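You operate a simulated robot arm through the tools that you are given. There is no shell and no other tool.

Carry out the task below with a simulated robot arm. There is one attempt and no reset: what you move stays moved.

Task
Put things in order on the top of the hub bench. At the end: the blue cover stands where the brown nut carton stood; the clear bulb from the top of the hub bench is on the white parts box (marked "BULBS"); the brown nut carton from the top of the hub bench is on the white plate; the silver tin stands where the blue cover stood; whatever was shut is shut again. Leave all else as you found it, and nothing knocked over.

Only the result counts: the job must be done as asked and must still hold three seconds after the hand-in. Knocking over, shifting, dropping, spilling or breaking anything else fails it. Lids that push on must go on centred and level and be pressed home; caps that screw on are set level and turned clockwise until they are tight.

Robot
A 6-joint arm with a two-finger parallel gripper, fixed in place. Base frame: the origin is at the foot of the arm, x ahead of it, y to its left, z up; the work surface is at about z = 840. Readings come in mm, rad, newtons and seconds.
With the tool pointing down near the work surface it reaches from about 340 to 760 mm from the base axis. Its first joint turns from -1.152 to 1.152 rad. Payload 2.45 kg.
The tool frame sits at the grasp point between the pads (the TCP): z along the fingers, y along the line on which they close. The tips reach 24 mm beyond it. The gripper opens to 68 mm. The fingers are 17 mm wide and 10 mm thick; the gripper's body (40 by 70 mm) begins 41 mm behind the TCP.
Orientation is told as [roll, pitch, yaw] about the base's x, y, z axes, in that order, counted from this pose: with the fingers straight down and closing along the base's y, the tool's x points along the base's -x, its y along +y and its z along -z.

Tools
- The arm moves only by the tool step_arm. Its argument "commands" is text: rows parted by semicolons, each of 7 numbers parted by spaces: the shift along the tool's x, y, z in mm, then the turn, a rotation vector about the tool's x, y, z in rad, then the finger opening in mm, from 0 to 68. In form: dx dy dz ax ay az gripper; .... A call has 1 to 20 rows; each row is the pose to reach, as a shift and turn from the pose commanded when the call began, along the tool's axes at that moment. A row lasts 0.2 s, in which the tool goes at most 50 mm and 0.15 rad; a call with a longer step from one row to the next is refused whole, and so is a gripper value outside its range. A pose out of reach is approached as far as the arm can. The call stops where the force on the tool passes 40 N (or 10 N more than at its start, if that is more) or the arm is blocked; 0.2 s more then pass. Each finger travels about 108 mm/s and halts on what it meets, pressing with about 39 N; the grip force reading is that of the motor and also rises with nothing between the fingers. The clock runs only during rows and for 0.2 s after the last one: add rows that repeat a pose to give the fingers time. The reply holds the time, the measured pose of the TCP, the force on the tool along the base axes, the opening and the grip force, in the units named above and with some noise, with the torque about the TCP (base axes, N m) and any sound that the robot's microphone picked up, and new pictures: "show" is both (left out), scene, wrist or none.
- Cameras (640 x 400 px; columns grow to the right, rows downward): "scene" is fixed at [173.7, 413.8, 1471.6]; the picture's right is [-0.66, -0.76, 0.00], its down [-0.46, 0.40, -0.79] and it looks along [0.60, -0.52, -0.61] (base axes); focal length 315 px, centre (320, 200). "wrist" rides on the gripper at [84, 11, -75] in the tool frame; the picture's right is [-0.13, 0.99, 0.00], its down [-0.60, -0.08, -0.79] and it looks along [-0.79, -0.10, 0.61] (tool axes); focal length 251 px, centre (320, 200). There is no depth. A picture from a camera that has moved, and an enlarged one, comes with that camera's place and axes in the base frame and with its lens. The place of the scene camera against the robot may be out by one fixed shift of up to 18 mm in any direction.
- zoom(camera, box): a new picture of the part [left, top, right, bottom] of that camera's present view, enlarged. It takes no simulated time.
- finish_job(): hands the job in; it is judged then, once.

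Nothing tells you positions but the pictures and the camera data. Unless the task says otherwise, let go and move clear before handing in.

The tools are called after "Emit:" as name(argument=value, ...) on one line, values as JSON. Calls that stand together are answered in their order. step_arm: Moves the arm, as the interface text tells. Its arguments: {"type":"object","properties":{"commands":{"type":"string"},"show":{"type":"string","enum":["both","scene","wrist","none"]}},"required":["commands"]} The other tools are called the same way: zoom (camera, box) takes an enlarged picture of a part of a camera's view; finish_job () hands the job in.

At the start:

```text
t: 0.0
eef_pos: [406.8, 154.5, 1159.2]
tool_rot: [0.001, 0.001, -0.001]
ft_force: [-0.3, -0.2, -0.4]
moment: [0.04, 0.0, -0.01]
grip_width: 68.0
grasp_force: 0.0
```

scene: 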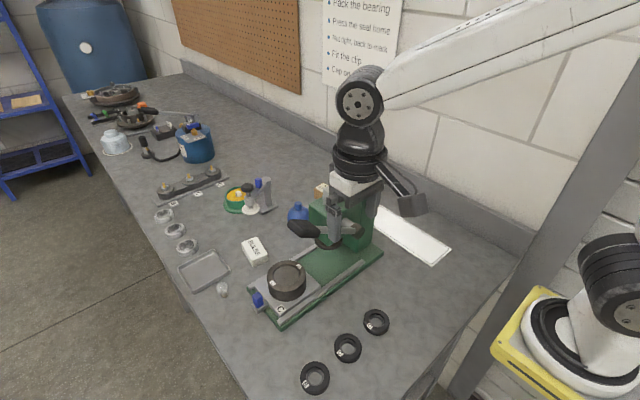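
wrist: 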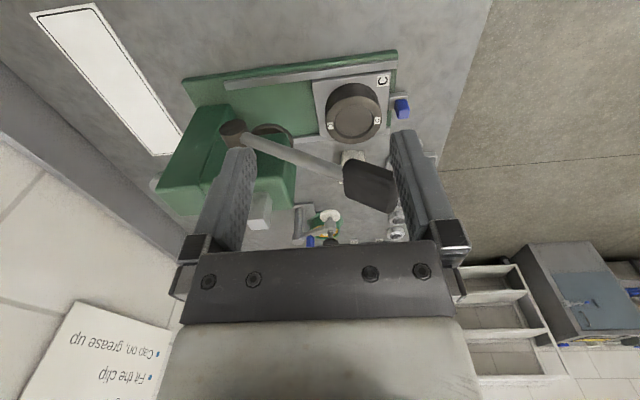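

I see a bench with a green press, some small objects and the arm above it. I'll zoom in to find the items before moving.

Emit:
zoom(camera="scene", box=[140, 160, 300, 310])

Emit:
zoom(camera="scene", box=[220, 160, 460, 310])

Emit:
zoom(camera="scene", box=[60, 70, 240, 200])

Emit:
zoom(camera="wrist", box=[220, 140, 440, 260])

```text
2.67 times, centred on (220, 235) of scene
camera zoom: at [173.7, 413.8, 1471.6], right [-0.66, -0.76, 0.0], down [-0.46, 0.4, -0.79], along [0.6, -0.52, -0.61], focal length 839 px, centre (587, 107)
```

zoom: 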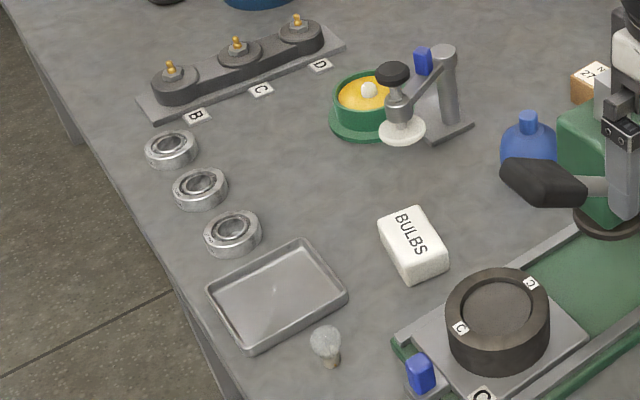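

```text
2.67 times, centred on (340, 235) of scene
camera zoom: at [173.7, 413.8, 1471.6], right [-0.66, -0.76, 0.0], down [-0.46, 0.4, -0.79], along [0.6, -0.52, -0.61], focal length 839 px, centre (267, 107)
```

zoom: 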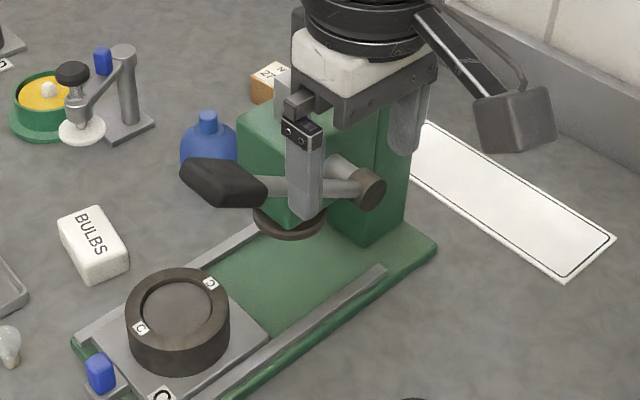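

```text
3.08 times, centred on (150, 135) of scene
camera zoom: at [173.7, 413.8, 1471.6], right [-0.66, -0.76, 0.0], down [-0.46, 0.4, -0.79], along [0.6, -0.52, -0.61], focal length 968 px, centre (843, 400)
```

zoom: 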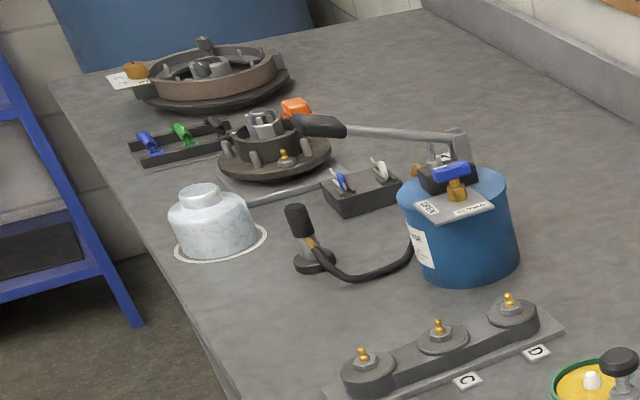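

```text
2.91 times, centred on (330, 200) of wrist
camera zoom: at [323.1, 166.8, 1235.0], right [0.13, 0.99, 0.0], down [0.6, -0.08, 0.79], along [0.79, -0.1, -0.61], focal length 731 px, centre (291, 200)
```

zoom: 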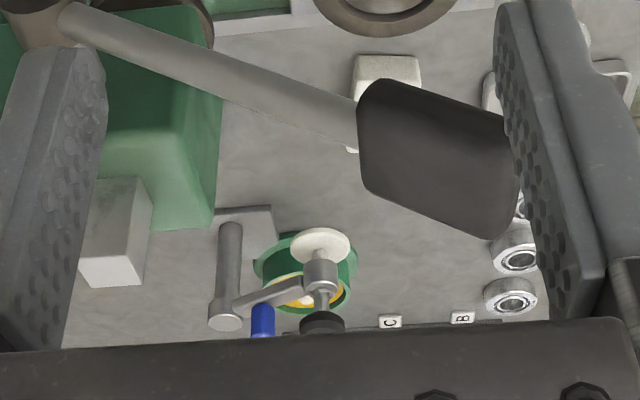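

The press stands high near the gripper. Its lever knob is about (478,187,1110). I'll raise the arm first to get a safe overview.

Emit:
step_arm(commands="0 0 -40 0 0 0 68; 0 0 -80 0 0 0 68; 0 0 -120 0 0 0 68; 0 0 -120 0 0 0 68")

```text
t: 1.0
eef_pos: [406.9, 153.9, 1278.9]
tool_rot: [-0.001, 0.001, 0.0]
ft_force: [0.1, 0.0, -0.4]
moment: [0.01, 0.01, -0.01]
grip_width: 68.1
grasp_force: 0.0
camera wrist: at [322.8, 165.9, 1355.4], right [0.13, 0.99, 0.0], down [0.6, -0.08, 0.79], along [0.79, -0.1, -0.61], focal length 251 px, centre (320, 200)
```

scene: 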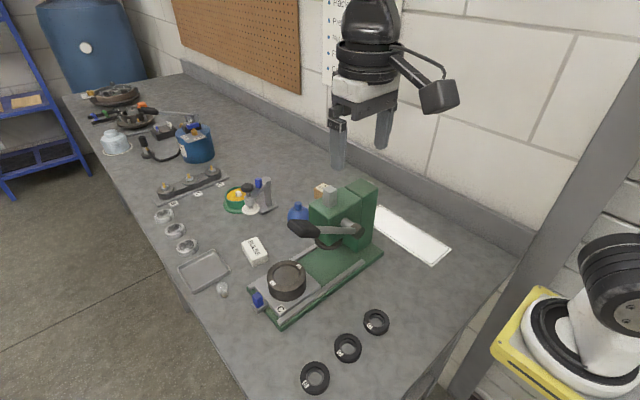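
wrist: 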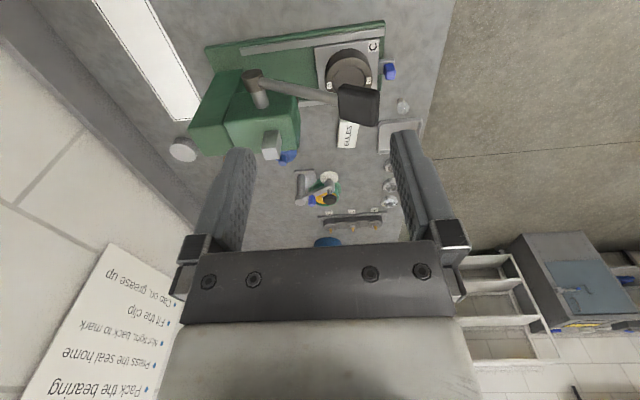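

The view is now clearer. I'll zoom in on the area behind the press.

Emit:
zoom(camera="scene", box=[270, 160, 390, 250])

Emit:
zoom(camera="wrist", box=[150, 60, 310, 180])

Emit:
zoom(camera="wrist", box=[280, 40, 440, 250])

```text
4.44 times, centred on (330, 205) of scene
camera zoom: at [173.7, 413.8, 1471.6], right [-0.66, -0.76, 0.0], down [-0.46, 0.4, -0.79], along [0.6, -0.52, -0.61], focal length 1398 px, centre (276, 178)
```

zoom: 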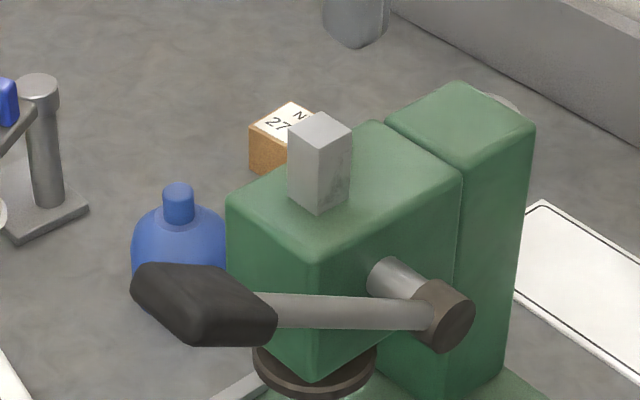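

```text
3.33 times, centred on (230, 120) of wrist
camera zoom: at [322.8, 165.9, 1355.4], right [0.13, 0.99, 0.0], down [0.6, -0.08, 0.79], along [0.79, -0.1, -0.61], focal length 838 px, centre (620, 467)
```

zoom: 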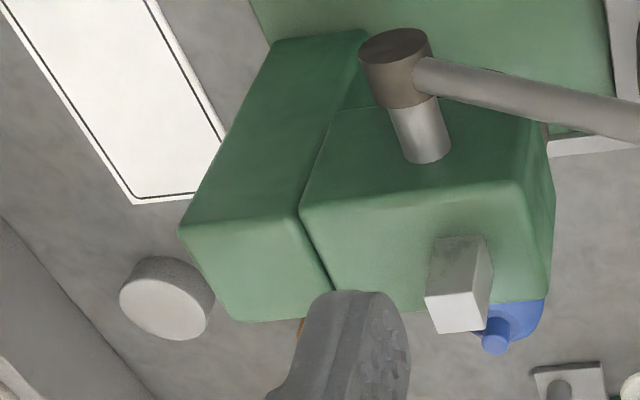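

```text
1.90 times, centred on (360, 145) of wrist
camera zoom: at [322.8, 165.9, 1355.4], right [0.13, 0.99, 0.0], down [0.6, -0.08, 0.79], along [0.79, -0.1, -0.61], focal length 479 px, centre (244, 305)
```

zoom: 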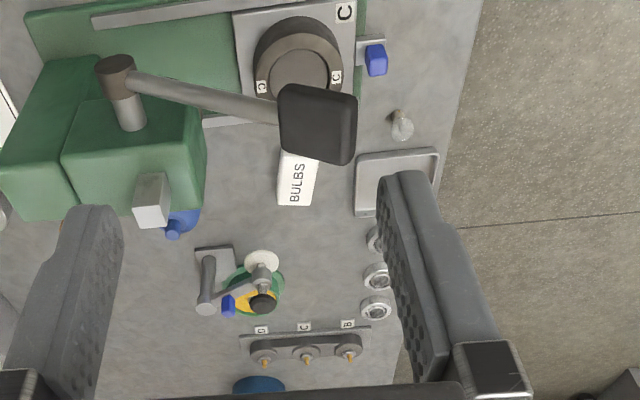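

The silver tin is the round can behind the press on the wall side. The carton and blue cover are behind the press as well. I'll move above the press and tilt so the wrist camera looks down behind it.

Emit:
step_arm(commands="-25 -36 -10 0 0.12 0 68; -50 -72 -20 0 0.24 0 68; -75 -108 -30 0 0.36 0 68; -100 -144 -40 0 0.48 0 68; -125 -180 -50 0 0.6 0 68; -125 -180 -50 0 0.6 0 68")

```text
t: 2.4
eef_pos: [501.0, -26.3, 1270.6]
tool_rot: [0.001, 0.599, 0.001]
ft_force: [1.0, 0.6, -0.8]
moment: [0.01, 0.01, 0.0]
grip_width: 68.0
grasp_force: 0.1
out of reach, approached as far as the arm can: row 4, 5, 6
camera wrist: at [473.6, -14.4, 1380.1], right [0.11, 0.99, -0.07], down [0.95, -0.08, 0.31], along [0.31, -0.1, -0.95], focal length 251 px, centre (320, 200)
```

scene: 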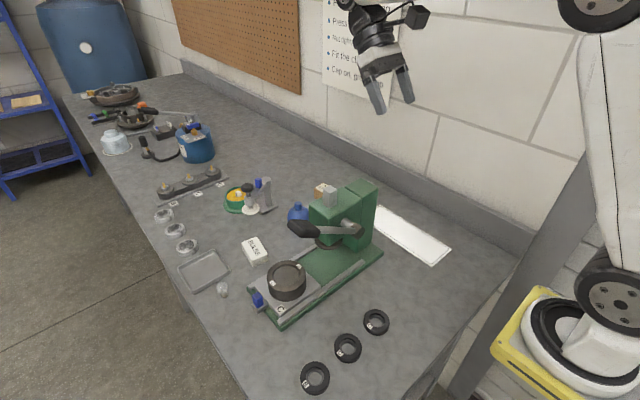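
wrist: 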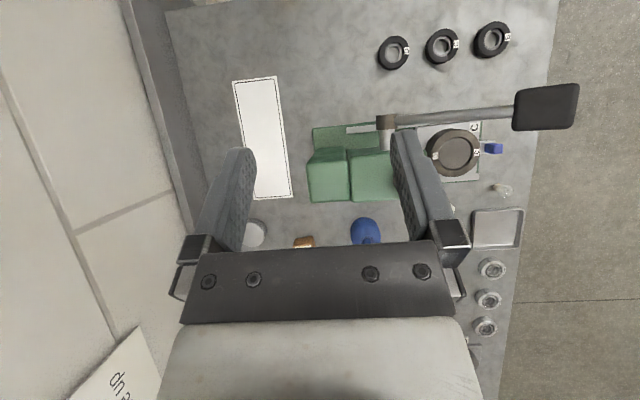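

From here I can see all three target items: cover near (706,22), carton near (737,-115), tin near (700,-220). The white plate is about x 382–638, y -220..-130. I'll zoom for detail.

Emit:
zoom(camera="wrist", box=[220, 100, 420, 260])

Emit:
zoom(camera="wrist", box=[400, 60, 600, 260])

```text
2.50 times, centred on (320, 180) of wrist
camera zoom: at [473.6, -14.4, 1380.1], right [0.11, 0.99, -0.07], down [0.95, -0.08, 0.31], along [0.31, -0.1, -0.95], focal length 629 px, centre (320, 250)
```

zoom: 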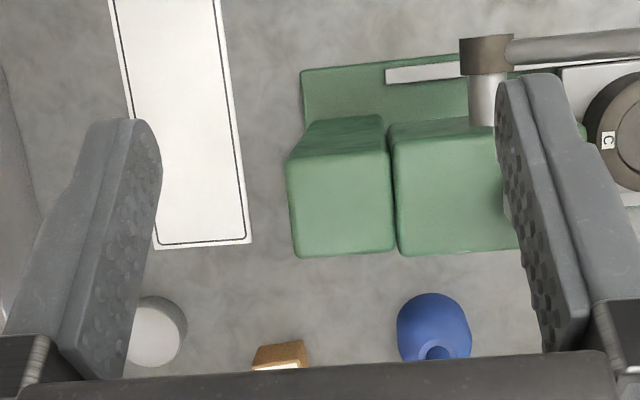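

```text
2.00 times, centred on (500, 160) of wrist
camera zoom: at [473.6, -14.4, 1380.1], right [0.11, 0.99, -0.07], down [0.95, -0.08, 0.31], along [0.31, -0.1, -0.95], focal length 503 px, centre (-40, 280)
```

zoom: 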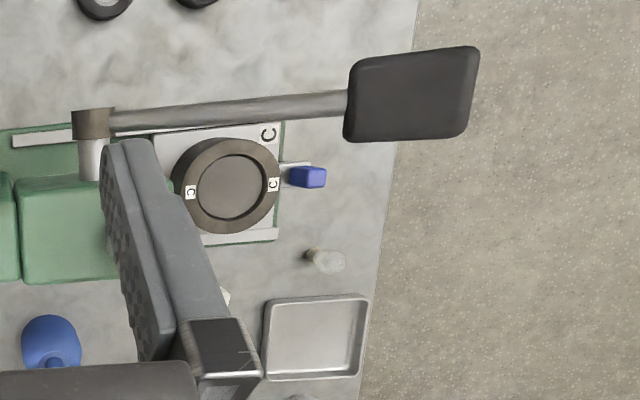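

The press top is at about z=1038 with a post above it, so the arm has to stay high over it. I'll reduce the tilt and shift toward -y to see the items in the middle of the view.

Emit:
step_arm(commands="-15 -25 10 0 -0.1 0 68; -30 -50 20 0 -0.2 0 68; -44 -74 30 0 -0.3 0 68; -44 -74 30 0 -0.3 0 68")

```text
t: 3.4
eef_pos: [521.0, -101.3, 1220.2]
tool_rot: [0.0, 0.298, 0.001]
ft_force: [0.3, 0.5, -0.8]
moment: [0.0, 0.04, 0.07]
grip_width: 68.1
grasp_force: 0.1
camera wrist: at [462.7, -89.9, 1317.1], right [0.12, 0.99, -0.04], down [0.81, -0.08, 0.58], along [0.57, -0.1, -0.81], focal length 251 px, centre (320, 200)
```

scene: 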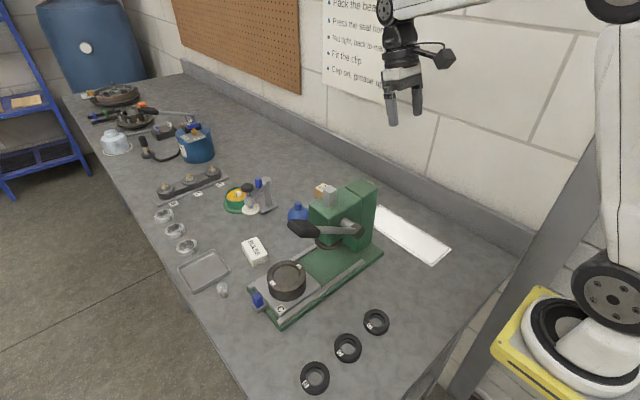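
wrist: 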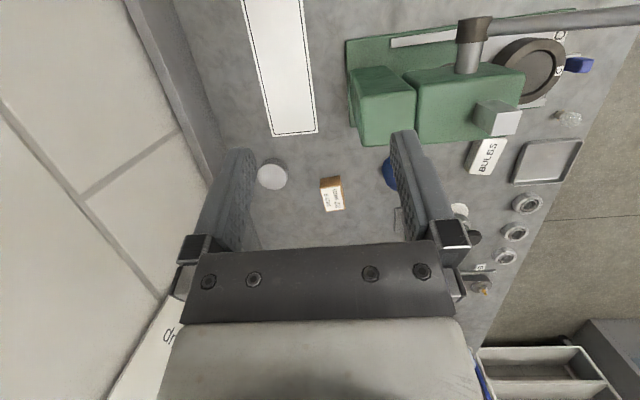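

Emit:
zoom(camera="wrist", box=[230, 120, 430, 245])

Emit:
zoom(camera="wrist", box=[340, 0, 640, 190])

```text
3.20 times, centred on (330, 182) of wrist
camera zoom: at [462.7, -89.9, 1317.1], right [0.12, 0.99, -0.04], down [0.81, -0.08, 0.58], along [0.57, -0.1, -0.81], focal length 805 px, centre (288, 256)
```

zoom: 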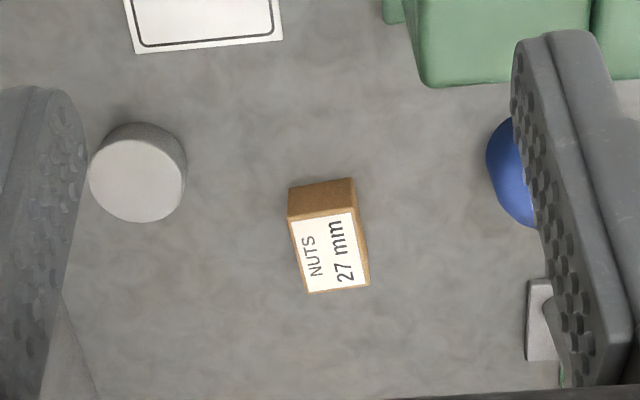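

```text
2.11 times, centred on (490, 95) of wrist
camera zoom: at [462.7, -89.9, 1317.1], right [0.12, 0.99, -0.04], down [0.81, -0.08, 0.58], along [0.57, -0.1, -0.81], focal length 529 px, centre (-38, 421)
```

zoom: 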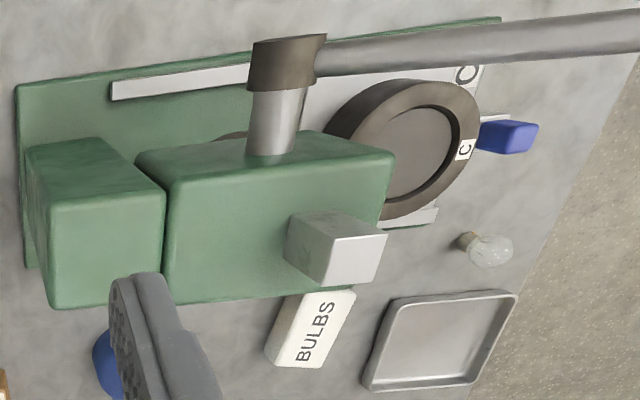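

The carton is at about x 739–801, y -141..-95, with its top at z≈881. The tin is at about (712,-237), 61 mm across and low. Next I'll slide +y to see the blue cover clearly.

Emit:
step_arm(commands="0 45 0 0 0 0 68; 0 90 0 0 0 0 68; 0 130 0 0 0 0 68; 0 130 0 0 0 0 68", show="wrist")

Emit:
zoom(camera="wrist", box=[240, 80, 400, 245])

```text
t: 4.4
eef_pos: [522.0, 29.5, 1219.1]
tool_rot: [0.0, 0.301, 0.0]
ft_force: [0.1, -0.6, 0.0]
moment: [-0.01, -0.02, 0.02]
grip_width: 67.9
grasp_force: 0.0
camera wrist: at [463.9, 40.9, 1316.8], right [0.12, 0.99, -0.04], down [0.81, -0.08, 0.58], along [0.57, -0.1, -0.81], focal length 251 px, centre (320, 200)
```

wrist: 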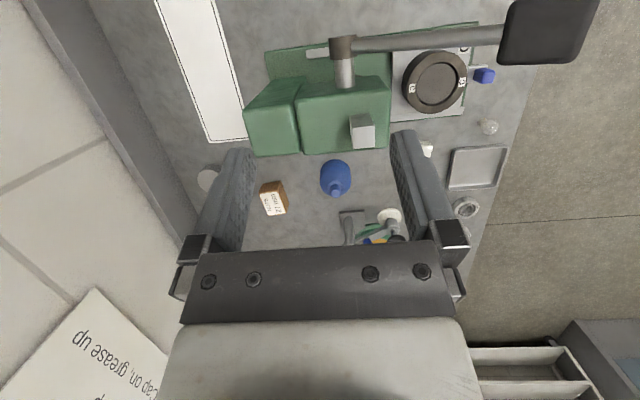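

```text
2.42 times, centred on (320, 162) of wrist
camera zoom: at [463.9, 40.9, 1316.8], right [0.12, 0.99, -0.04], down [0.81, -0.08, 0.58], along [0.57, -0.1, -0.81], focal length 610 px, centre (320, 291)
```

zoom: 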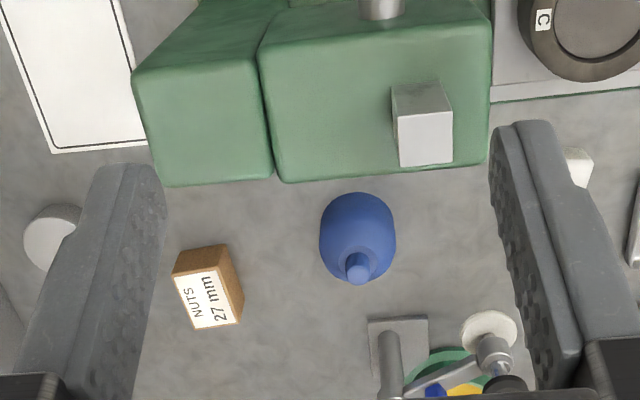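

The blue cover stands at about (727,25), 88 mm tall, with a 21 mm knob on top. I'll start with the carton: move above the area behind the press with the tool pitched outward about 0.2, keeping high.

Emit:
step_arm(commands="-28.5 -29 5.6 0 -0.1 0 68; -57 -58 11 0 -0.2 0 68; -85.5 -88 17 0 -0.3 0 68; -114 -117 22 0 -0.4 0 68; -142.7 -146 27.9 0 -0.5 0 68; -142.7 -146 27.9 0 -0.5 0 68")

Emit:
zoom(camera="wrist", box=[220, 0, 420, 245])

```text
t: 5.8
eef_pos: [649.5, -116.8, 1149.8]
tool_rot: [-0.001, -0.201, 0.0]
ft_force: [-0.5, 0.1, -0.1]
moment: [0.0, 0.01, 0.02]
grip_width: 68.0
grasp_force: 0.0
camera wrist: at [552.1, -106.0, 1207.3], right [0.13, 0.99, 0.03], down [0.43, -0.08, 0.9], along [0.89, -0.1, -0.44], focal length 251 px, centre (320, 200)
```

scene: 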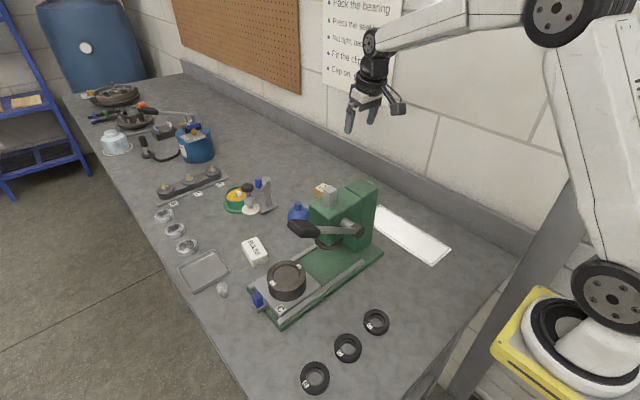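
wrist: 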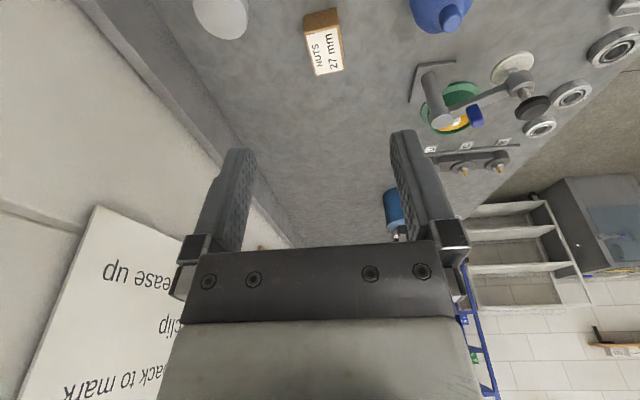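

```text
1.63 times, centred on (320, 122) of wrist
camera zoom: at [552.1, -106.0, 1207.3], right [0.13, 0.99, 0.03], down [0.43, -0.08, 0.9], along [0.89, -0.1, -0.44], focal length 410 px, centre (320, 326)
```

zoom: 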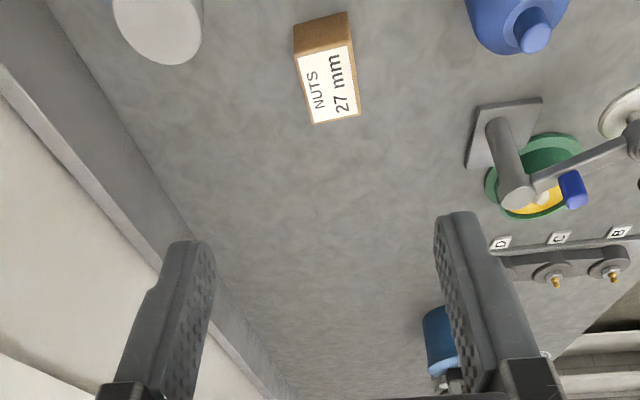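

The two views agree: the carton centre is (770,-116), yaw about 0.07, size 60×42×41. I'll approach to above it.

Emit:
step_arm(commands="-15 0.1 42 -0.003 0 -0.014 68; -30 0.3 84 -0.006 0 -0.028 68; -45 0.5 126 -0.009 0 -0.042 68; -60 0.6 168 -0.012 0 -0.056 68; -75.3 0.8 209.1 -0.014 0 -0.0686 68; -75.3 0.8 209.1 -0.014 0 -0.0686 68")

Emit:
zoom(camera="scene", box=[260, 60, 460, 260])

```text
t: 7.2
eef_pos: [763.9, -115.2, 961.4]
tool_rot: [0.0, -0.2, 0.071]
ft_force: [-1.3, -0.3, 0.5]
moment: [-0.01, 0.0, -0.01]
grip_width: 68.0
grasp_force: 0.1
camera wrist: at [666.6, -110.9, 1019.0], right [0.06, 1.0, 0.03], down [0.44, -0.05, 0.9], along [0.9, -0.04, -0.44], focal length 251 px, centre (320, 200)
```

scene: 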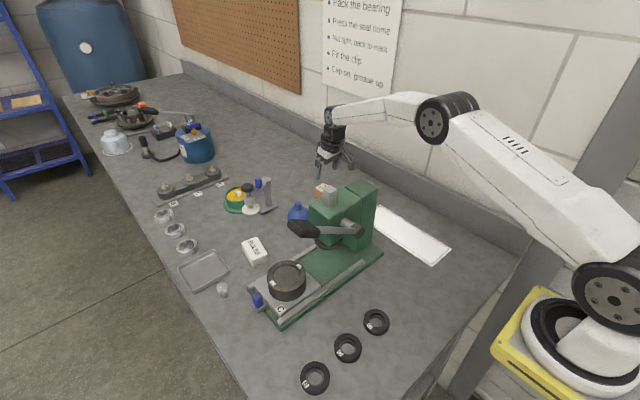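
wrist: 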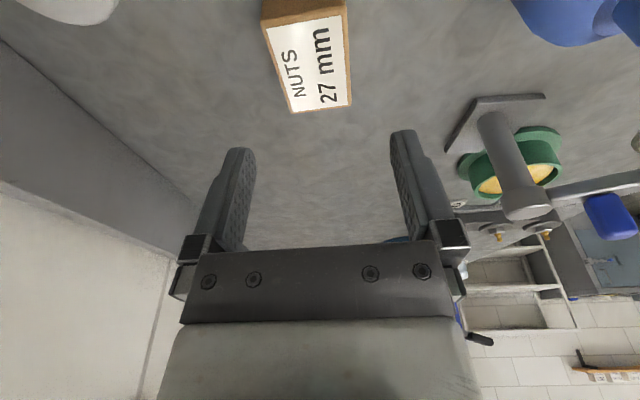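

```text
2.00 times, centred on (360, 160) of scene
camera zoom: at [173.7, 413.8, 1471.6], right [-0.66, -0.76, 0.0], down [-0.46, 0.4, -0.79], along [0.6, -0.52, -0.61], focal length 629 px, centre (240, 280)
```

zoom: 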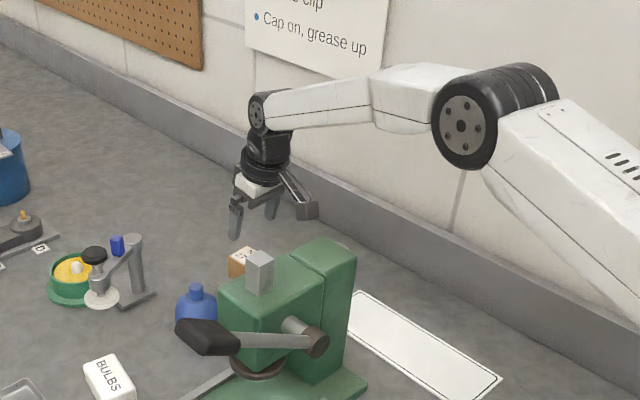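

The gripper lines up with the carton and the forearm is well clear of the press. I'll descend around the carton.

Emit:
step_arm(commands="5.6 -0.3 29.3 0 0 0 68; 11.2 -0.6 58.5 0 0 0 68; 14 -0.8 73 0 0 0 68; 16.84 -0.87 87.8 0 0 0 68; 16.84 -0.87 87.8 0 0 0 68")

Emit:
zoom(camera="scene", box=[280, 100, 440, 230])

```text
t: 8.4
eef_pos: [766.3, -118.8, 873.2]
tool_rot: [0.0, -0.2, 0.068]
ft_force: [-0.6, 0.2, -0.4]
moment: [0.0, 0.0, -0.04]
grip_width: 67.8
grasp_force: 0.0
camera wrist: at [668.4, -113.7, 930.0], right [0.06, 1.0, 0.03], down [0.44, -0.05, 0.9], along [0.9, -0.04, -0.44], focal length 251 px, centre (320, 200)
```

scene: 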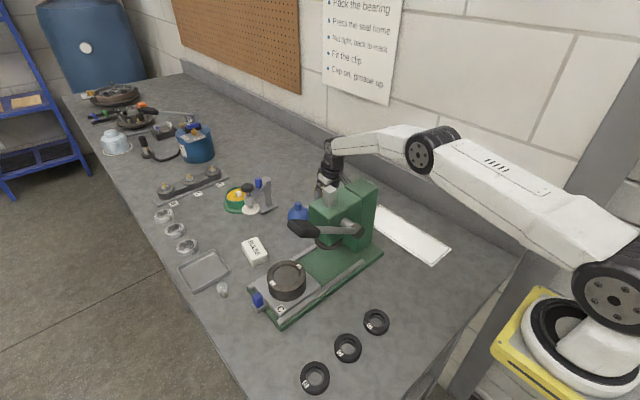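
wrist: 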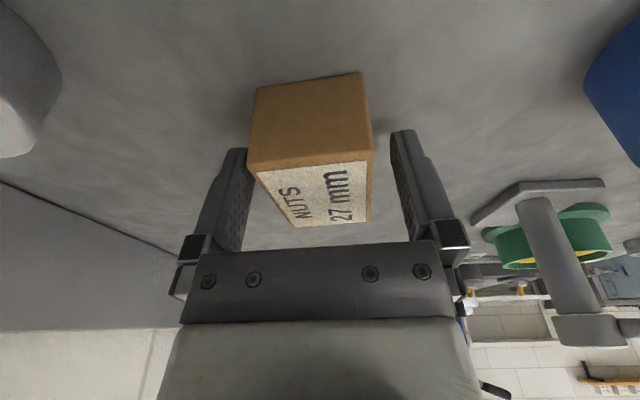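

```text
3.08 times, centred on (360, 165) of scene
camera zoom: at [173.7, 413.8, 1471.6], right [-0.66, -0.76, 0.0], down [-0.46, 0.4, -0.79], along [0.6, -0.52, -0.61], focal length 968 px, centre (197, 308)
```

zoom: 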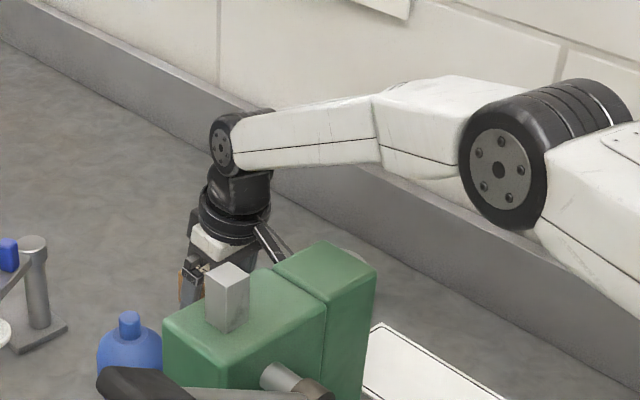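

The fingers straddle the carton, so I'll close on it now.

Emit:
step_arm(commands="-0.5 2.5 0 0 0 0 68; -0.5 2.5 0 0 0 0 50; -0.5 2.5 0 0 0 0 38; -0.5 2.5 0 0 0 0 30; -0.5 2.5 0 0 0 0 30", show="wrist")

```text
t: 9.6
eef_pos: [766.6, -114.9, 872.6]
tool_rot: [0.001, -0.2, 0.07]
ft_force: [1.3, 0.0, -0.3]
moment: [0.0, -0.08, -0.03]
grip_width: 45.0
grasp_force: 39.2
camera wrist: at [668.4, -110.6, 930.4], right [0.06, 1.0, 0.03], down [0.44, -0.05, 0.9], along [0.9, -0.04, -0.44], focal length 251 px, centre (320, 200)
```

wrist: 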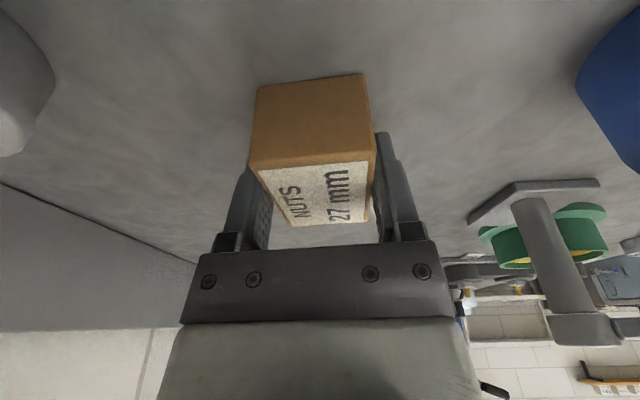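

The carton is held at 45 mm. I'll lift it 60 mm, then carry it over the white plate.

Emit:
step_arm(commands="-4 0 -19.6 0 0 0 30; -11.9 0 -58.8 0 0 0 30; 29 -7 -67 0 0 0 30; 70 -14 -75 0 0 0 30; 111 -21 -83.6 0 0 0 30; 152 -28 -92 0 0 0 30; 193 -35 -100 0 0 0 30; 233.4 -42.4 -108.5 0 0 0 30; 233.4 -42.4 -108.5 0 0 0 30")

```text
t: 11.6
eef_pos: [521.9, -175.0, 932.0]
tool_rot: [0.0, -0.2, 0.07]
ft_force: [-0.8, -0.5, -2.1]
moment: [0.0, 0.03, -0.03]
grip_width: 44.7
grasp_force: 39.1
camera wrist: at [424.0, -170.1, 989.3], right [0.06, 1.0, 0.03], down [0.44, -0.05, 0.9], along [0.9, -0.04, -0.44], focal length 251 px, centre (320, 200)
```

scene: 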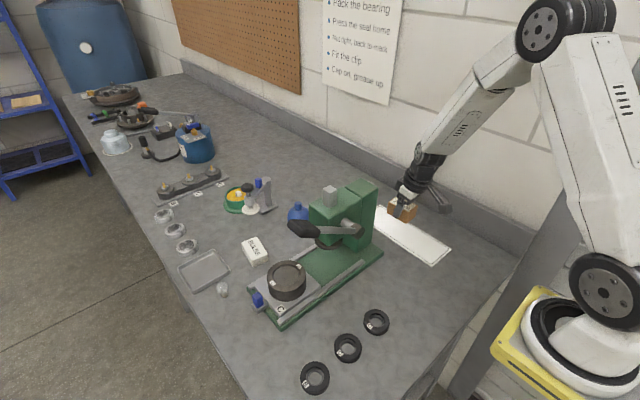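
wrist: 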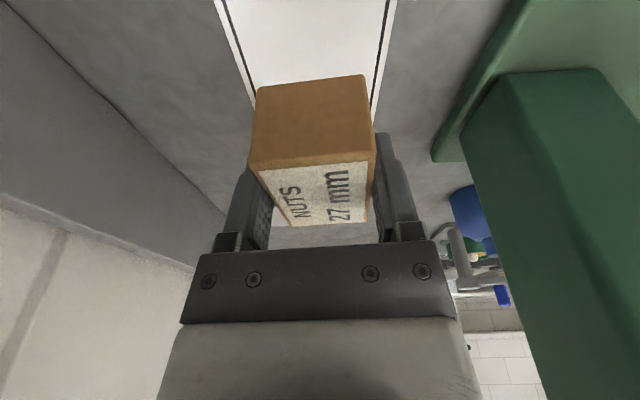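

The carton is centred over the white plate (y -222..-132). I'll lower it.

Emit:
step_arm(commands="4.4 0 21.6 0 0 0 30; 8.7 0 43.1 0 0 0 30; 10.7 0 52.9 0 0 0 30; 11.1 0 54.9 0 0 0 30; 11.3 0 55.9 0 0 0 30; 11.3 0 55.9 0 0 0 30", show="wrist")

```text
t: 13.0
eef_pos: [519.7, -175.6, 876.6]
tool_rot: [0.001, -0.201, 0.069]
ft_force: [-4.1, 1.1, 11.4]
moment: [0.02, 0.27, -0.06]
grip_width: 44.5
grasp_force: 39.1
camera wrist: at [422.8, -170.1, 934.2], right [0.06, 1.0, 0.03], down [0.44, -0.05, 0.9], along [0.9, -0.04, -0.44], focal length 251 px, centre (320, 200)
```

wrist: 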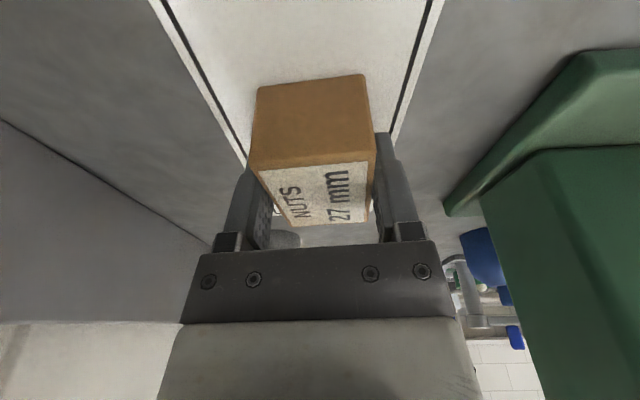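

Contact is made on the plate, so I'll release and back away along the tool axis.

Emit:
step_arm(commands="0 0 0 0 0 0 46; 0 0 0 0 0 0 50; 0 0 0 0 0 0 60; 0 0 0 0 0 0 64; 0 0 -30 0 0 0 64; 0 0 -80 0 0 0 68; 0 0 -120 0 0 0 68; 0 0 -120 0 0 0 68")

Emit:
zoom(camera="scene", box=[360, 180, 480, 280])

```text
t: 14.8
eef_pos: [494.9, -175.8, 992.4]
tool_rot: [0.0, -0.198, 0.069]
ft_force: [-0.1, -0.4, 0.7]
moment: [-0.01, -0.03, -0.01]
grip_width: 68.2
grasp_force: 0.0
camera wrist: at [397.2, -171.0, 1049.8], right [0.06, 1.0, 0.03], down [0.44, -0.05, 0.9], along [0.9, -0.04, -0.44], focal length 251 px, centre (320, 200)
```

scene: 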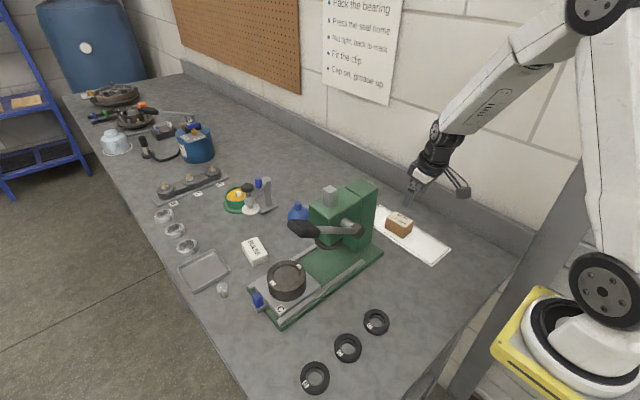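
wrist: 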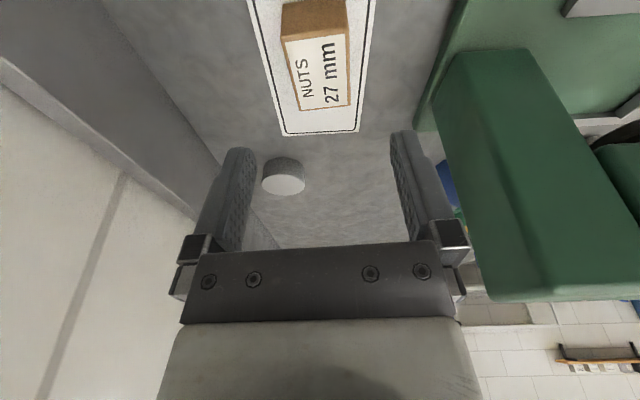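

```text
4.00 times, centred on (420, 230) of scene
camera zoom: at [173.7, 413.8, 1471.6], right [-0.66, -0.76, 0.0], down [-0.46, 0.4, -0.79], along [0.6, -0.52, -0.61], focal length 1258 px, centre (-80, 80)
```

zoom: 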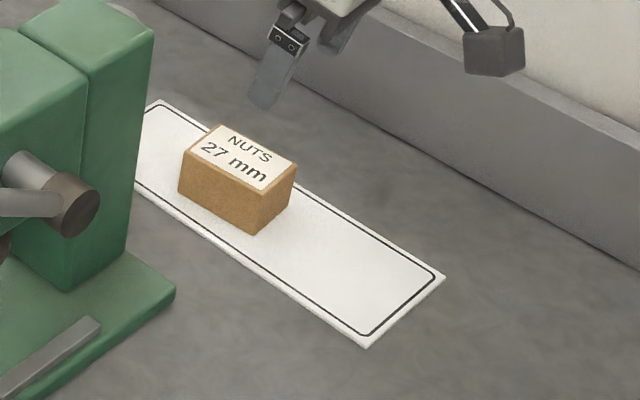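

The carton sits well on the plate. Next I'll rise, go round the press at height, and view the blue cover closely.

Emit:
step_arm(commands="-23 5.4 -31 0 0 0 40; -46 10.8 -62 0 0 0 40; -70 16 -93 0 0 0 40; -92.9 21.5 -124.2 0 0 0 40; -118 60 -119 0.002 -0.0125 0.01 40; -142 98 -114 0.004 -0.025 0.02 40; -167 136 -109 0.006 -0.0375 0.03 40; -191.7 174.9 -104.4 0.008 -0.05 0.039 40; -191.7 174.9 -104.4 0.008 -0.05 0.039 40")

Emit:
zoom(camera="wrist", box=[220, 0, 420, 245])

```text
t: 16.8
eef_pos: [649.3, 10.4, 1132.9]
tool_rot: [-0.001, -0.247, 0.029]
ft_force: [-0.2, 0.3, -1.0]
moment: [-0.01, 0.02, -0.01]
grip_width: 40.0
grasp_force: 0.0
camera wrist: at [550.1, 18.9, 1186.9], right [0.1, 0.99, 0.03], down [0.39, -0.07, 0.92], along [0.92, -0.07, -0.4], focal length 251 px, centre (320, 200)
```

scene: 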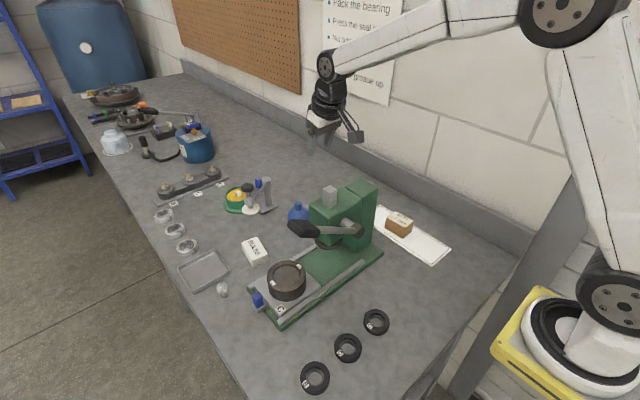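
wrist: 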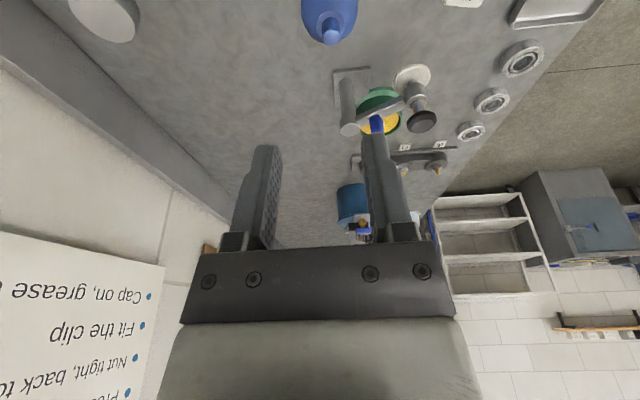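

```text
1.63 times, centred on (320, 122) of wrist
camera zoom: at [550.1, 18.9, 1186.9], right [0.1, 0.99, 0.03], down [0.39, -0.07, 0.92], along [0.92, -0.07, -0.4], focal length 410 px, centre (320, 326)
```

zoom: 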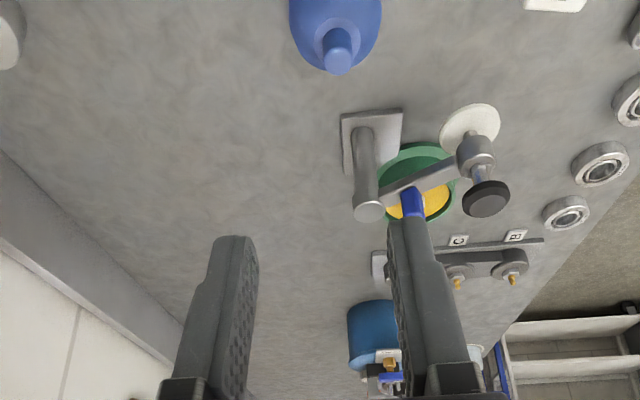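

The views agree on the cover's knob at about (727,25), top near z≈927. I'll move to just above it.

Emit:
step_arm(commands="-10 3 41 0 0 0 40; -20 6 81 0 0 0 40; -30 9 122 0 0 0 40; -39.5 12.3 162.6 0 0 0 40; -39.5 12.3 162.6 0 0 0 40")

Emit:
zoom(camera="scene", box=[250, 100, 410, 260])

Emit:
zoom(camera="wrist", box=[220, 0, 420, 245])

```text
t: 18.0
eef_pos: [728.4, 26.2, 986.6]
tool_rot: [-0.001, -0.25, 0.031]
ft_force: [0.3, -0.2, -1.2]
moment: [0.0, -0.01, 0.0]
grip_width: 40.0
grasp_force: 0.0
camera wrist: at [628.6, 34.2, 1039.1], right [0.09, 0.99, 0.03], down [0.39, -0.07, 0.92], along [0.92, -0.07, -0.4], focal length 251 px, centre (320, 200)
```

scene: 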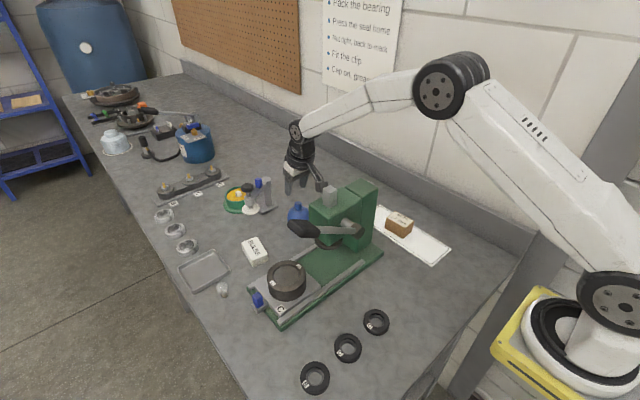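
wrist: 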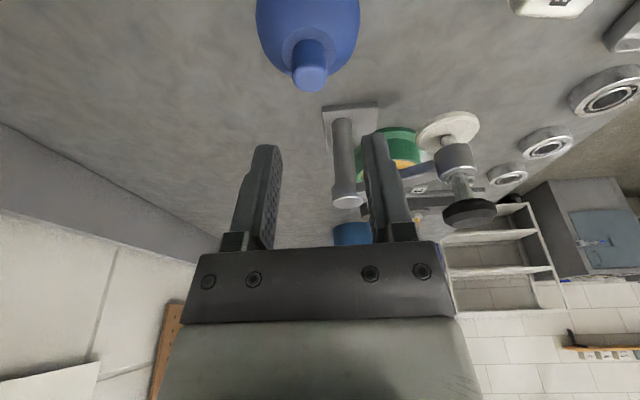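

```text
2.50 times, centred on (330, 180) of scene
camera zoom: at [173.7, 413.8, 1471.6], right [-0.66, -0.76, 0.0], down [-0.46, 0.4, -0.79], along [0.6, -0.52, -0.61], focal length 786 px, centre (295, 250)
```

zoom: 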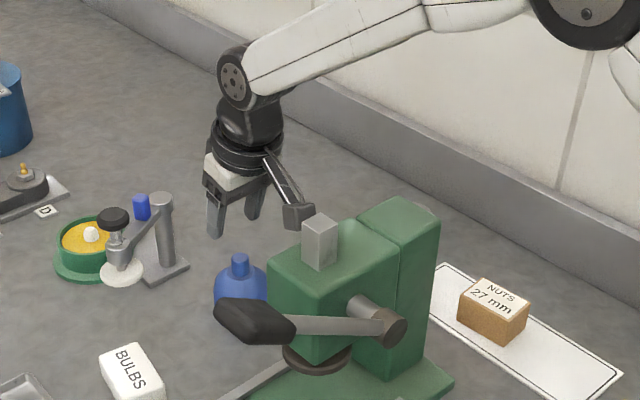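

```text
1.63 times, centred on (320, 122) of wrist
camera zoom: at [628.6, 34.2, 1039.1], right [0.09, 0.99, 0.03], down [0.39, -0.07, 0.92], along [0.92, -0.07, -0.4], focal length 410 px, centre (320, 326)
```

zoom: 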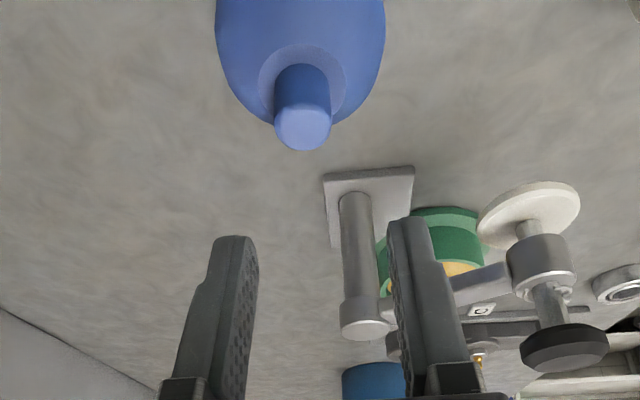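

The cover knob is about 20 mm wide, at (729,24), with its top near z≈922. To keep the wrist camera clear of the press's rear face I'll yaw the tool about 0.45 rad and come closer.

Emit:
step_arm(commands="0 0 0 -0.0278 0 -0.109 40; 0 0 0 -0.0556 0 -0.218 40; 0 0 0 -0.0834 0 -0.327 40; 2 -1 10 -0.1113 0 -0.436 40; 3.95 -2.2 19.6 -0.1113 0 -0.436 40; 3.95 -2.2 19.6 -0.1113 0 -0.436 40")

Emit:
zoom(camera="scene", box=[250, 130, 370, 250])

Emit:
zoom(camera="wrist", box=[220, 0, 420, 245])

```text
t: 19.4
eef_pos: [730.6, 23.1, 966.7]
tool_rot: [0.001, -0.251, 0.48]
ft_force: [0.4, -0.6, 0.0]
moment: [-0.02, -0.03, 0.0]
grip_width: 39.9
grasp_force: 0.0
camera wrist: at [636.1, -13.2, 1019.4], right [-0.35, 0.94, 0.03], down [0.38, 0.11, 0.92], along [0.86, 0.33, -0.39], focal length 251 px, centre (320, 200)
```

scene: 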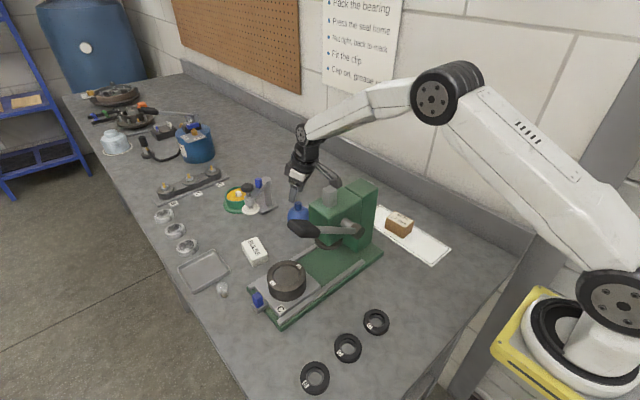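
wrist: 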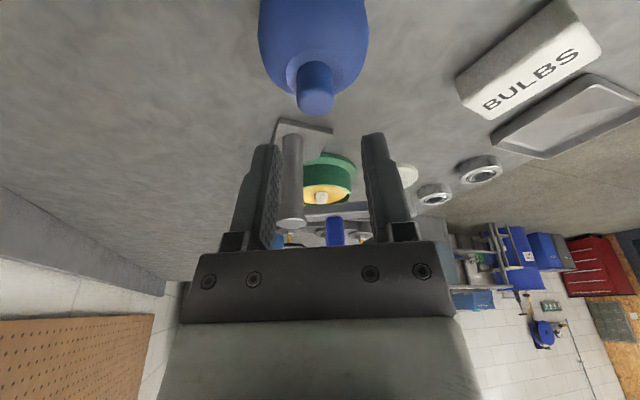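

```text
3.33 times, centred on (310, 190) of scene
camera zoom: at [173.7, 413.8, 1471.6], right [-0.66, -0.76, 0.0], down [-0.46, 0.4, -0.79], along [0.6, -0.52, -0.61], focal length 1049 px, centre (353, 233)
```

zoom: 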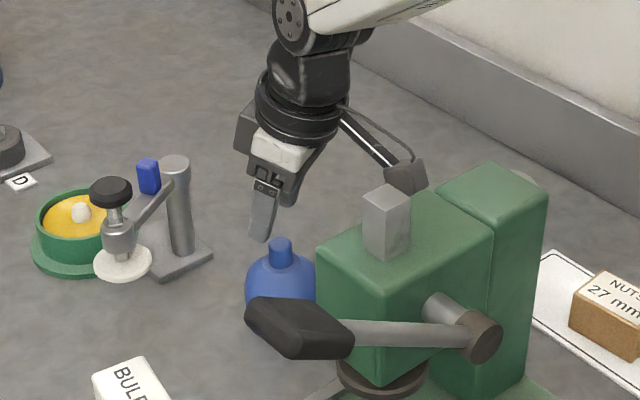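

```text
1.63 times, centred on (320, 122) of wrist
camera zoom: at [636.1, -13.2, 1019.4], right [-0.35, 0.94, 0.03], down [0.38, 0.11, 0.92], along [0.86, 0.33, -0.39], focal length 410 px, centre (320, 326)
```

zoom: 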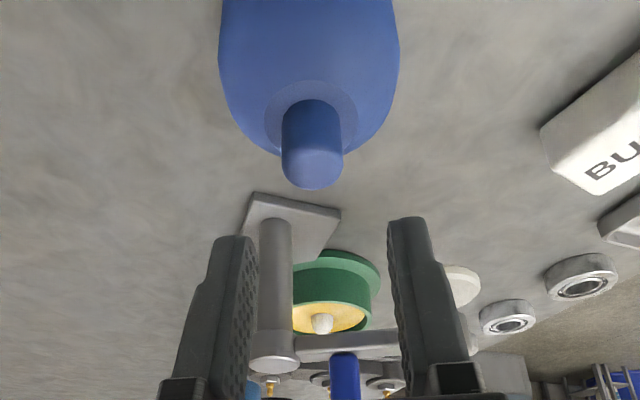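

The tool is directly over the knob. I'll descend to grip height.

Emit:
step_arm(commands="3.2 0 12.5 0 0 0 40; 6.4 0 25 0 0 0 40; 8 0 31 0 0 0 40; 9.2 0 36 0 0 0 40; 9.2 0 36 0 0 0 40")

Emit:
zoom(camera="scene", box=[250, 130, 370, 250])

Emit:
zoom(camera="wrist", box=[220, 60, 420, 245])

```text
t: 20.6
eef_pos: [730.0, 22.2, 929.8]
tool_rot: [0.001, -0.25, 0.48]
ft_force: [0.3, -0.3, -0.2]
moment: [-0.02, -0.04, 0.01]
grip_width: 40.0
grasp_force: 0.0
camera wrist: at [636.0, -13.4, 981.8], right [-0.35, 0.94, 0.03], down [0.38, 0.11, 0.92], along [0.86, 0.33, -0.4], focal length 251 px, centre (320, 200)
```

scene: 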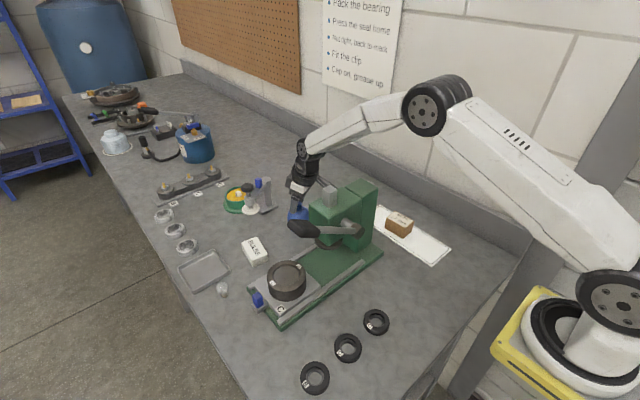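
wrist: 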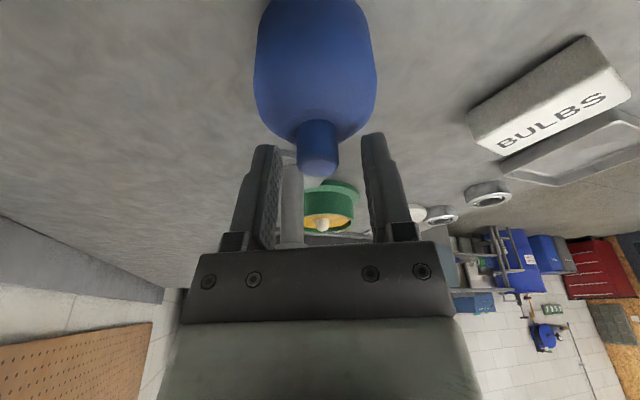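

```text
3.33 times, centred on (310, 190) of scene
camera zoom: at [173.7, 413.8, 1471.6], right [-0.66, -0.76, 0.0], down [-0.46, 0.4, -0.79], along [0.6, -0.52, -0.61], focal length 1049 px, centre (353, 233)
```

zoom: 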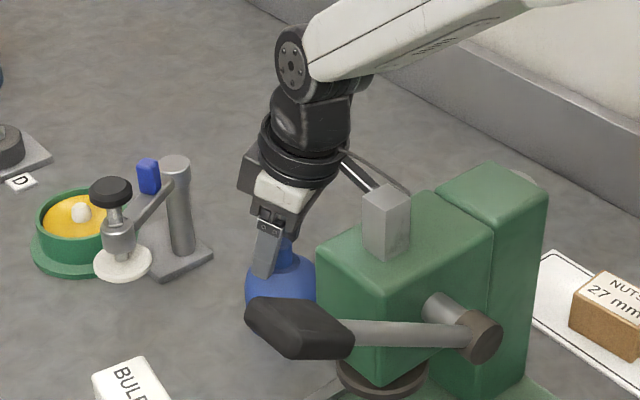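

```text
2.16 times, centred on (320, 152) of wrist
camera zoom: at [636.0, -13.4, 981.8], right [-0.35, 0.94, 0.03], down [0.38, 0.11, 0.92], along [0.86, 0.33, -0.4], focal length 544 px, centre (320, 303)
```

zoom: 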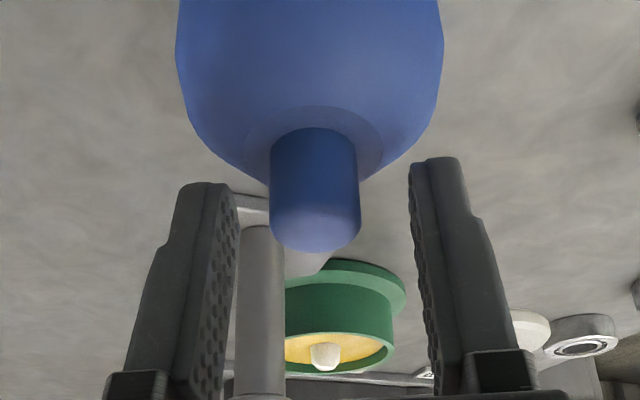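

The tips are about halfway down the knob. I'll go 6 mm lower and close.

Emit:
step_arm(commands="1.5 0 6 0 0 0 40; 1.5 0 6 0 0 0 30; 1.5 0 6 0 0 0 22; 1.5 0 6 0 0 0 14; 1.5 0 6 0 0 0 10; 1.5 0 6 0 0 0 10", show="wrist")

Emit:
zoom(camera="wrist", box=[220, 60, 420, 245])

```text
t: 22.0
eef_pos: [732.3, 23.7, 926.2]
tool_rot: [-0.005, -0.259, 0.483]
ft_force: [4.1, 5.8, 24.8]
moment: [0.26, -0.23, 0.04]
grip_width: 18.4
grasp_force: 36.9
camera wrist: at [637.6, -12.7, 978.9], right [-0.35, 0.94, 0.03], down [0.37, 0.11, 0.92], along [0.86, 0.33, -0.39], focal length 251 px, centre (320, 200)
```

wrist: 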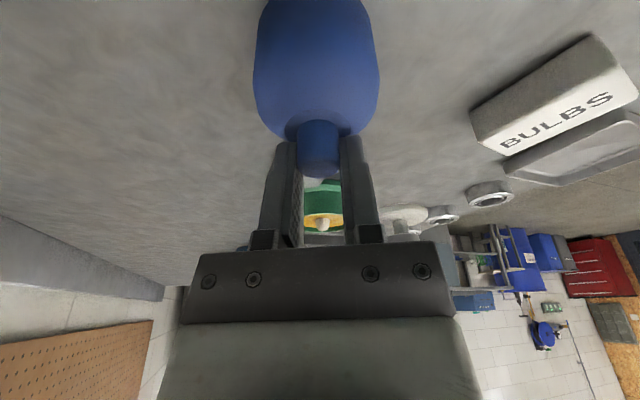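

```text
2.16 times, centred on (320, 152) of wrist
camera zoom: at [637.6, -12.7, 978.9], right [-0.35, 0.94, 0.03], down [0.37, 0.11, 0.92], along [0.86, 0.33, -0.39], focal length 544 px, centre (320, 303)
```

zoom: 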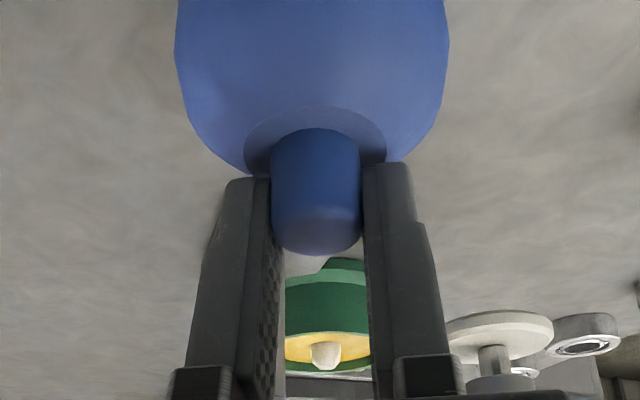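

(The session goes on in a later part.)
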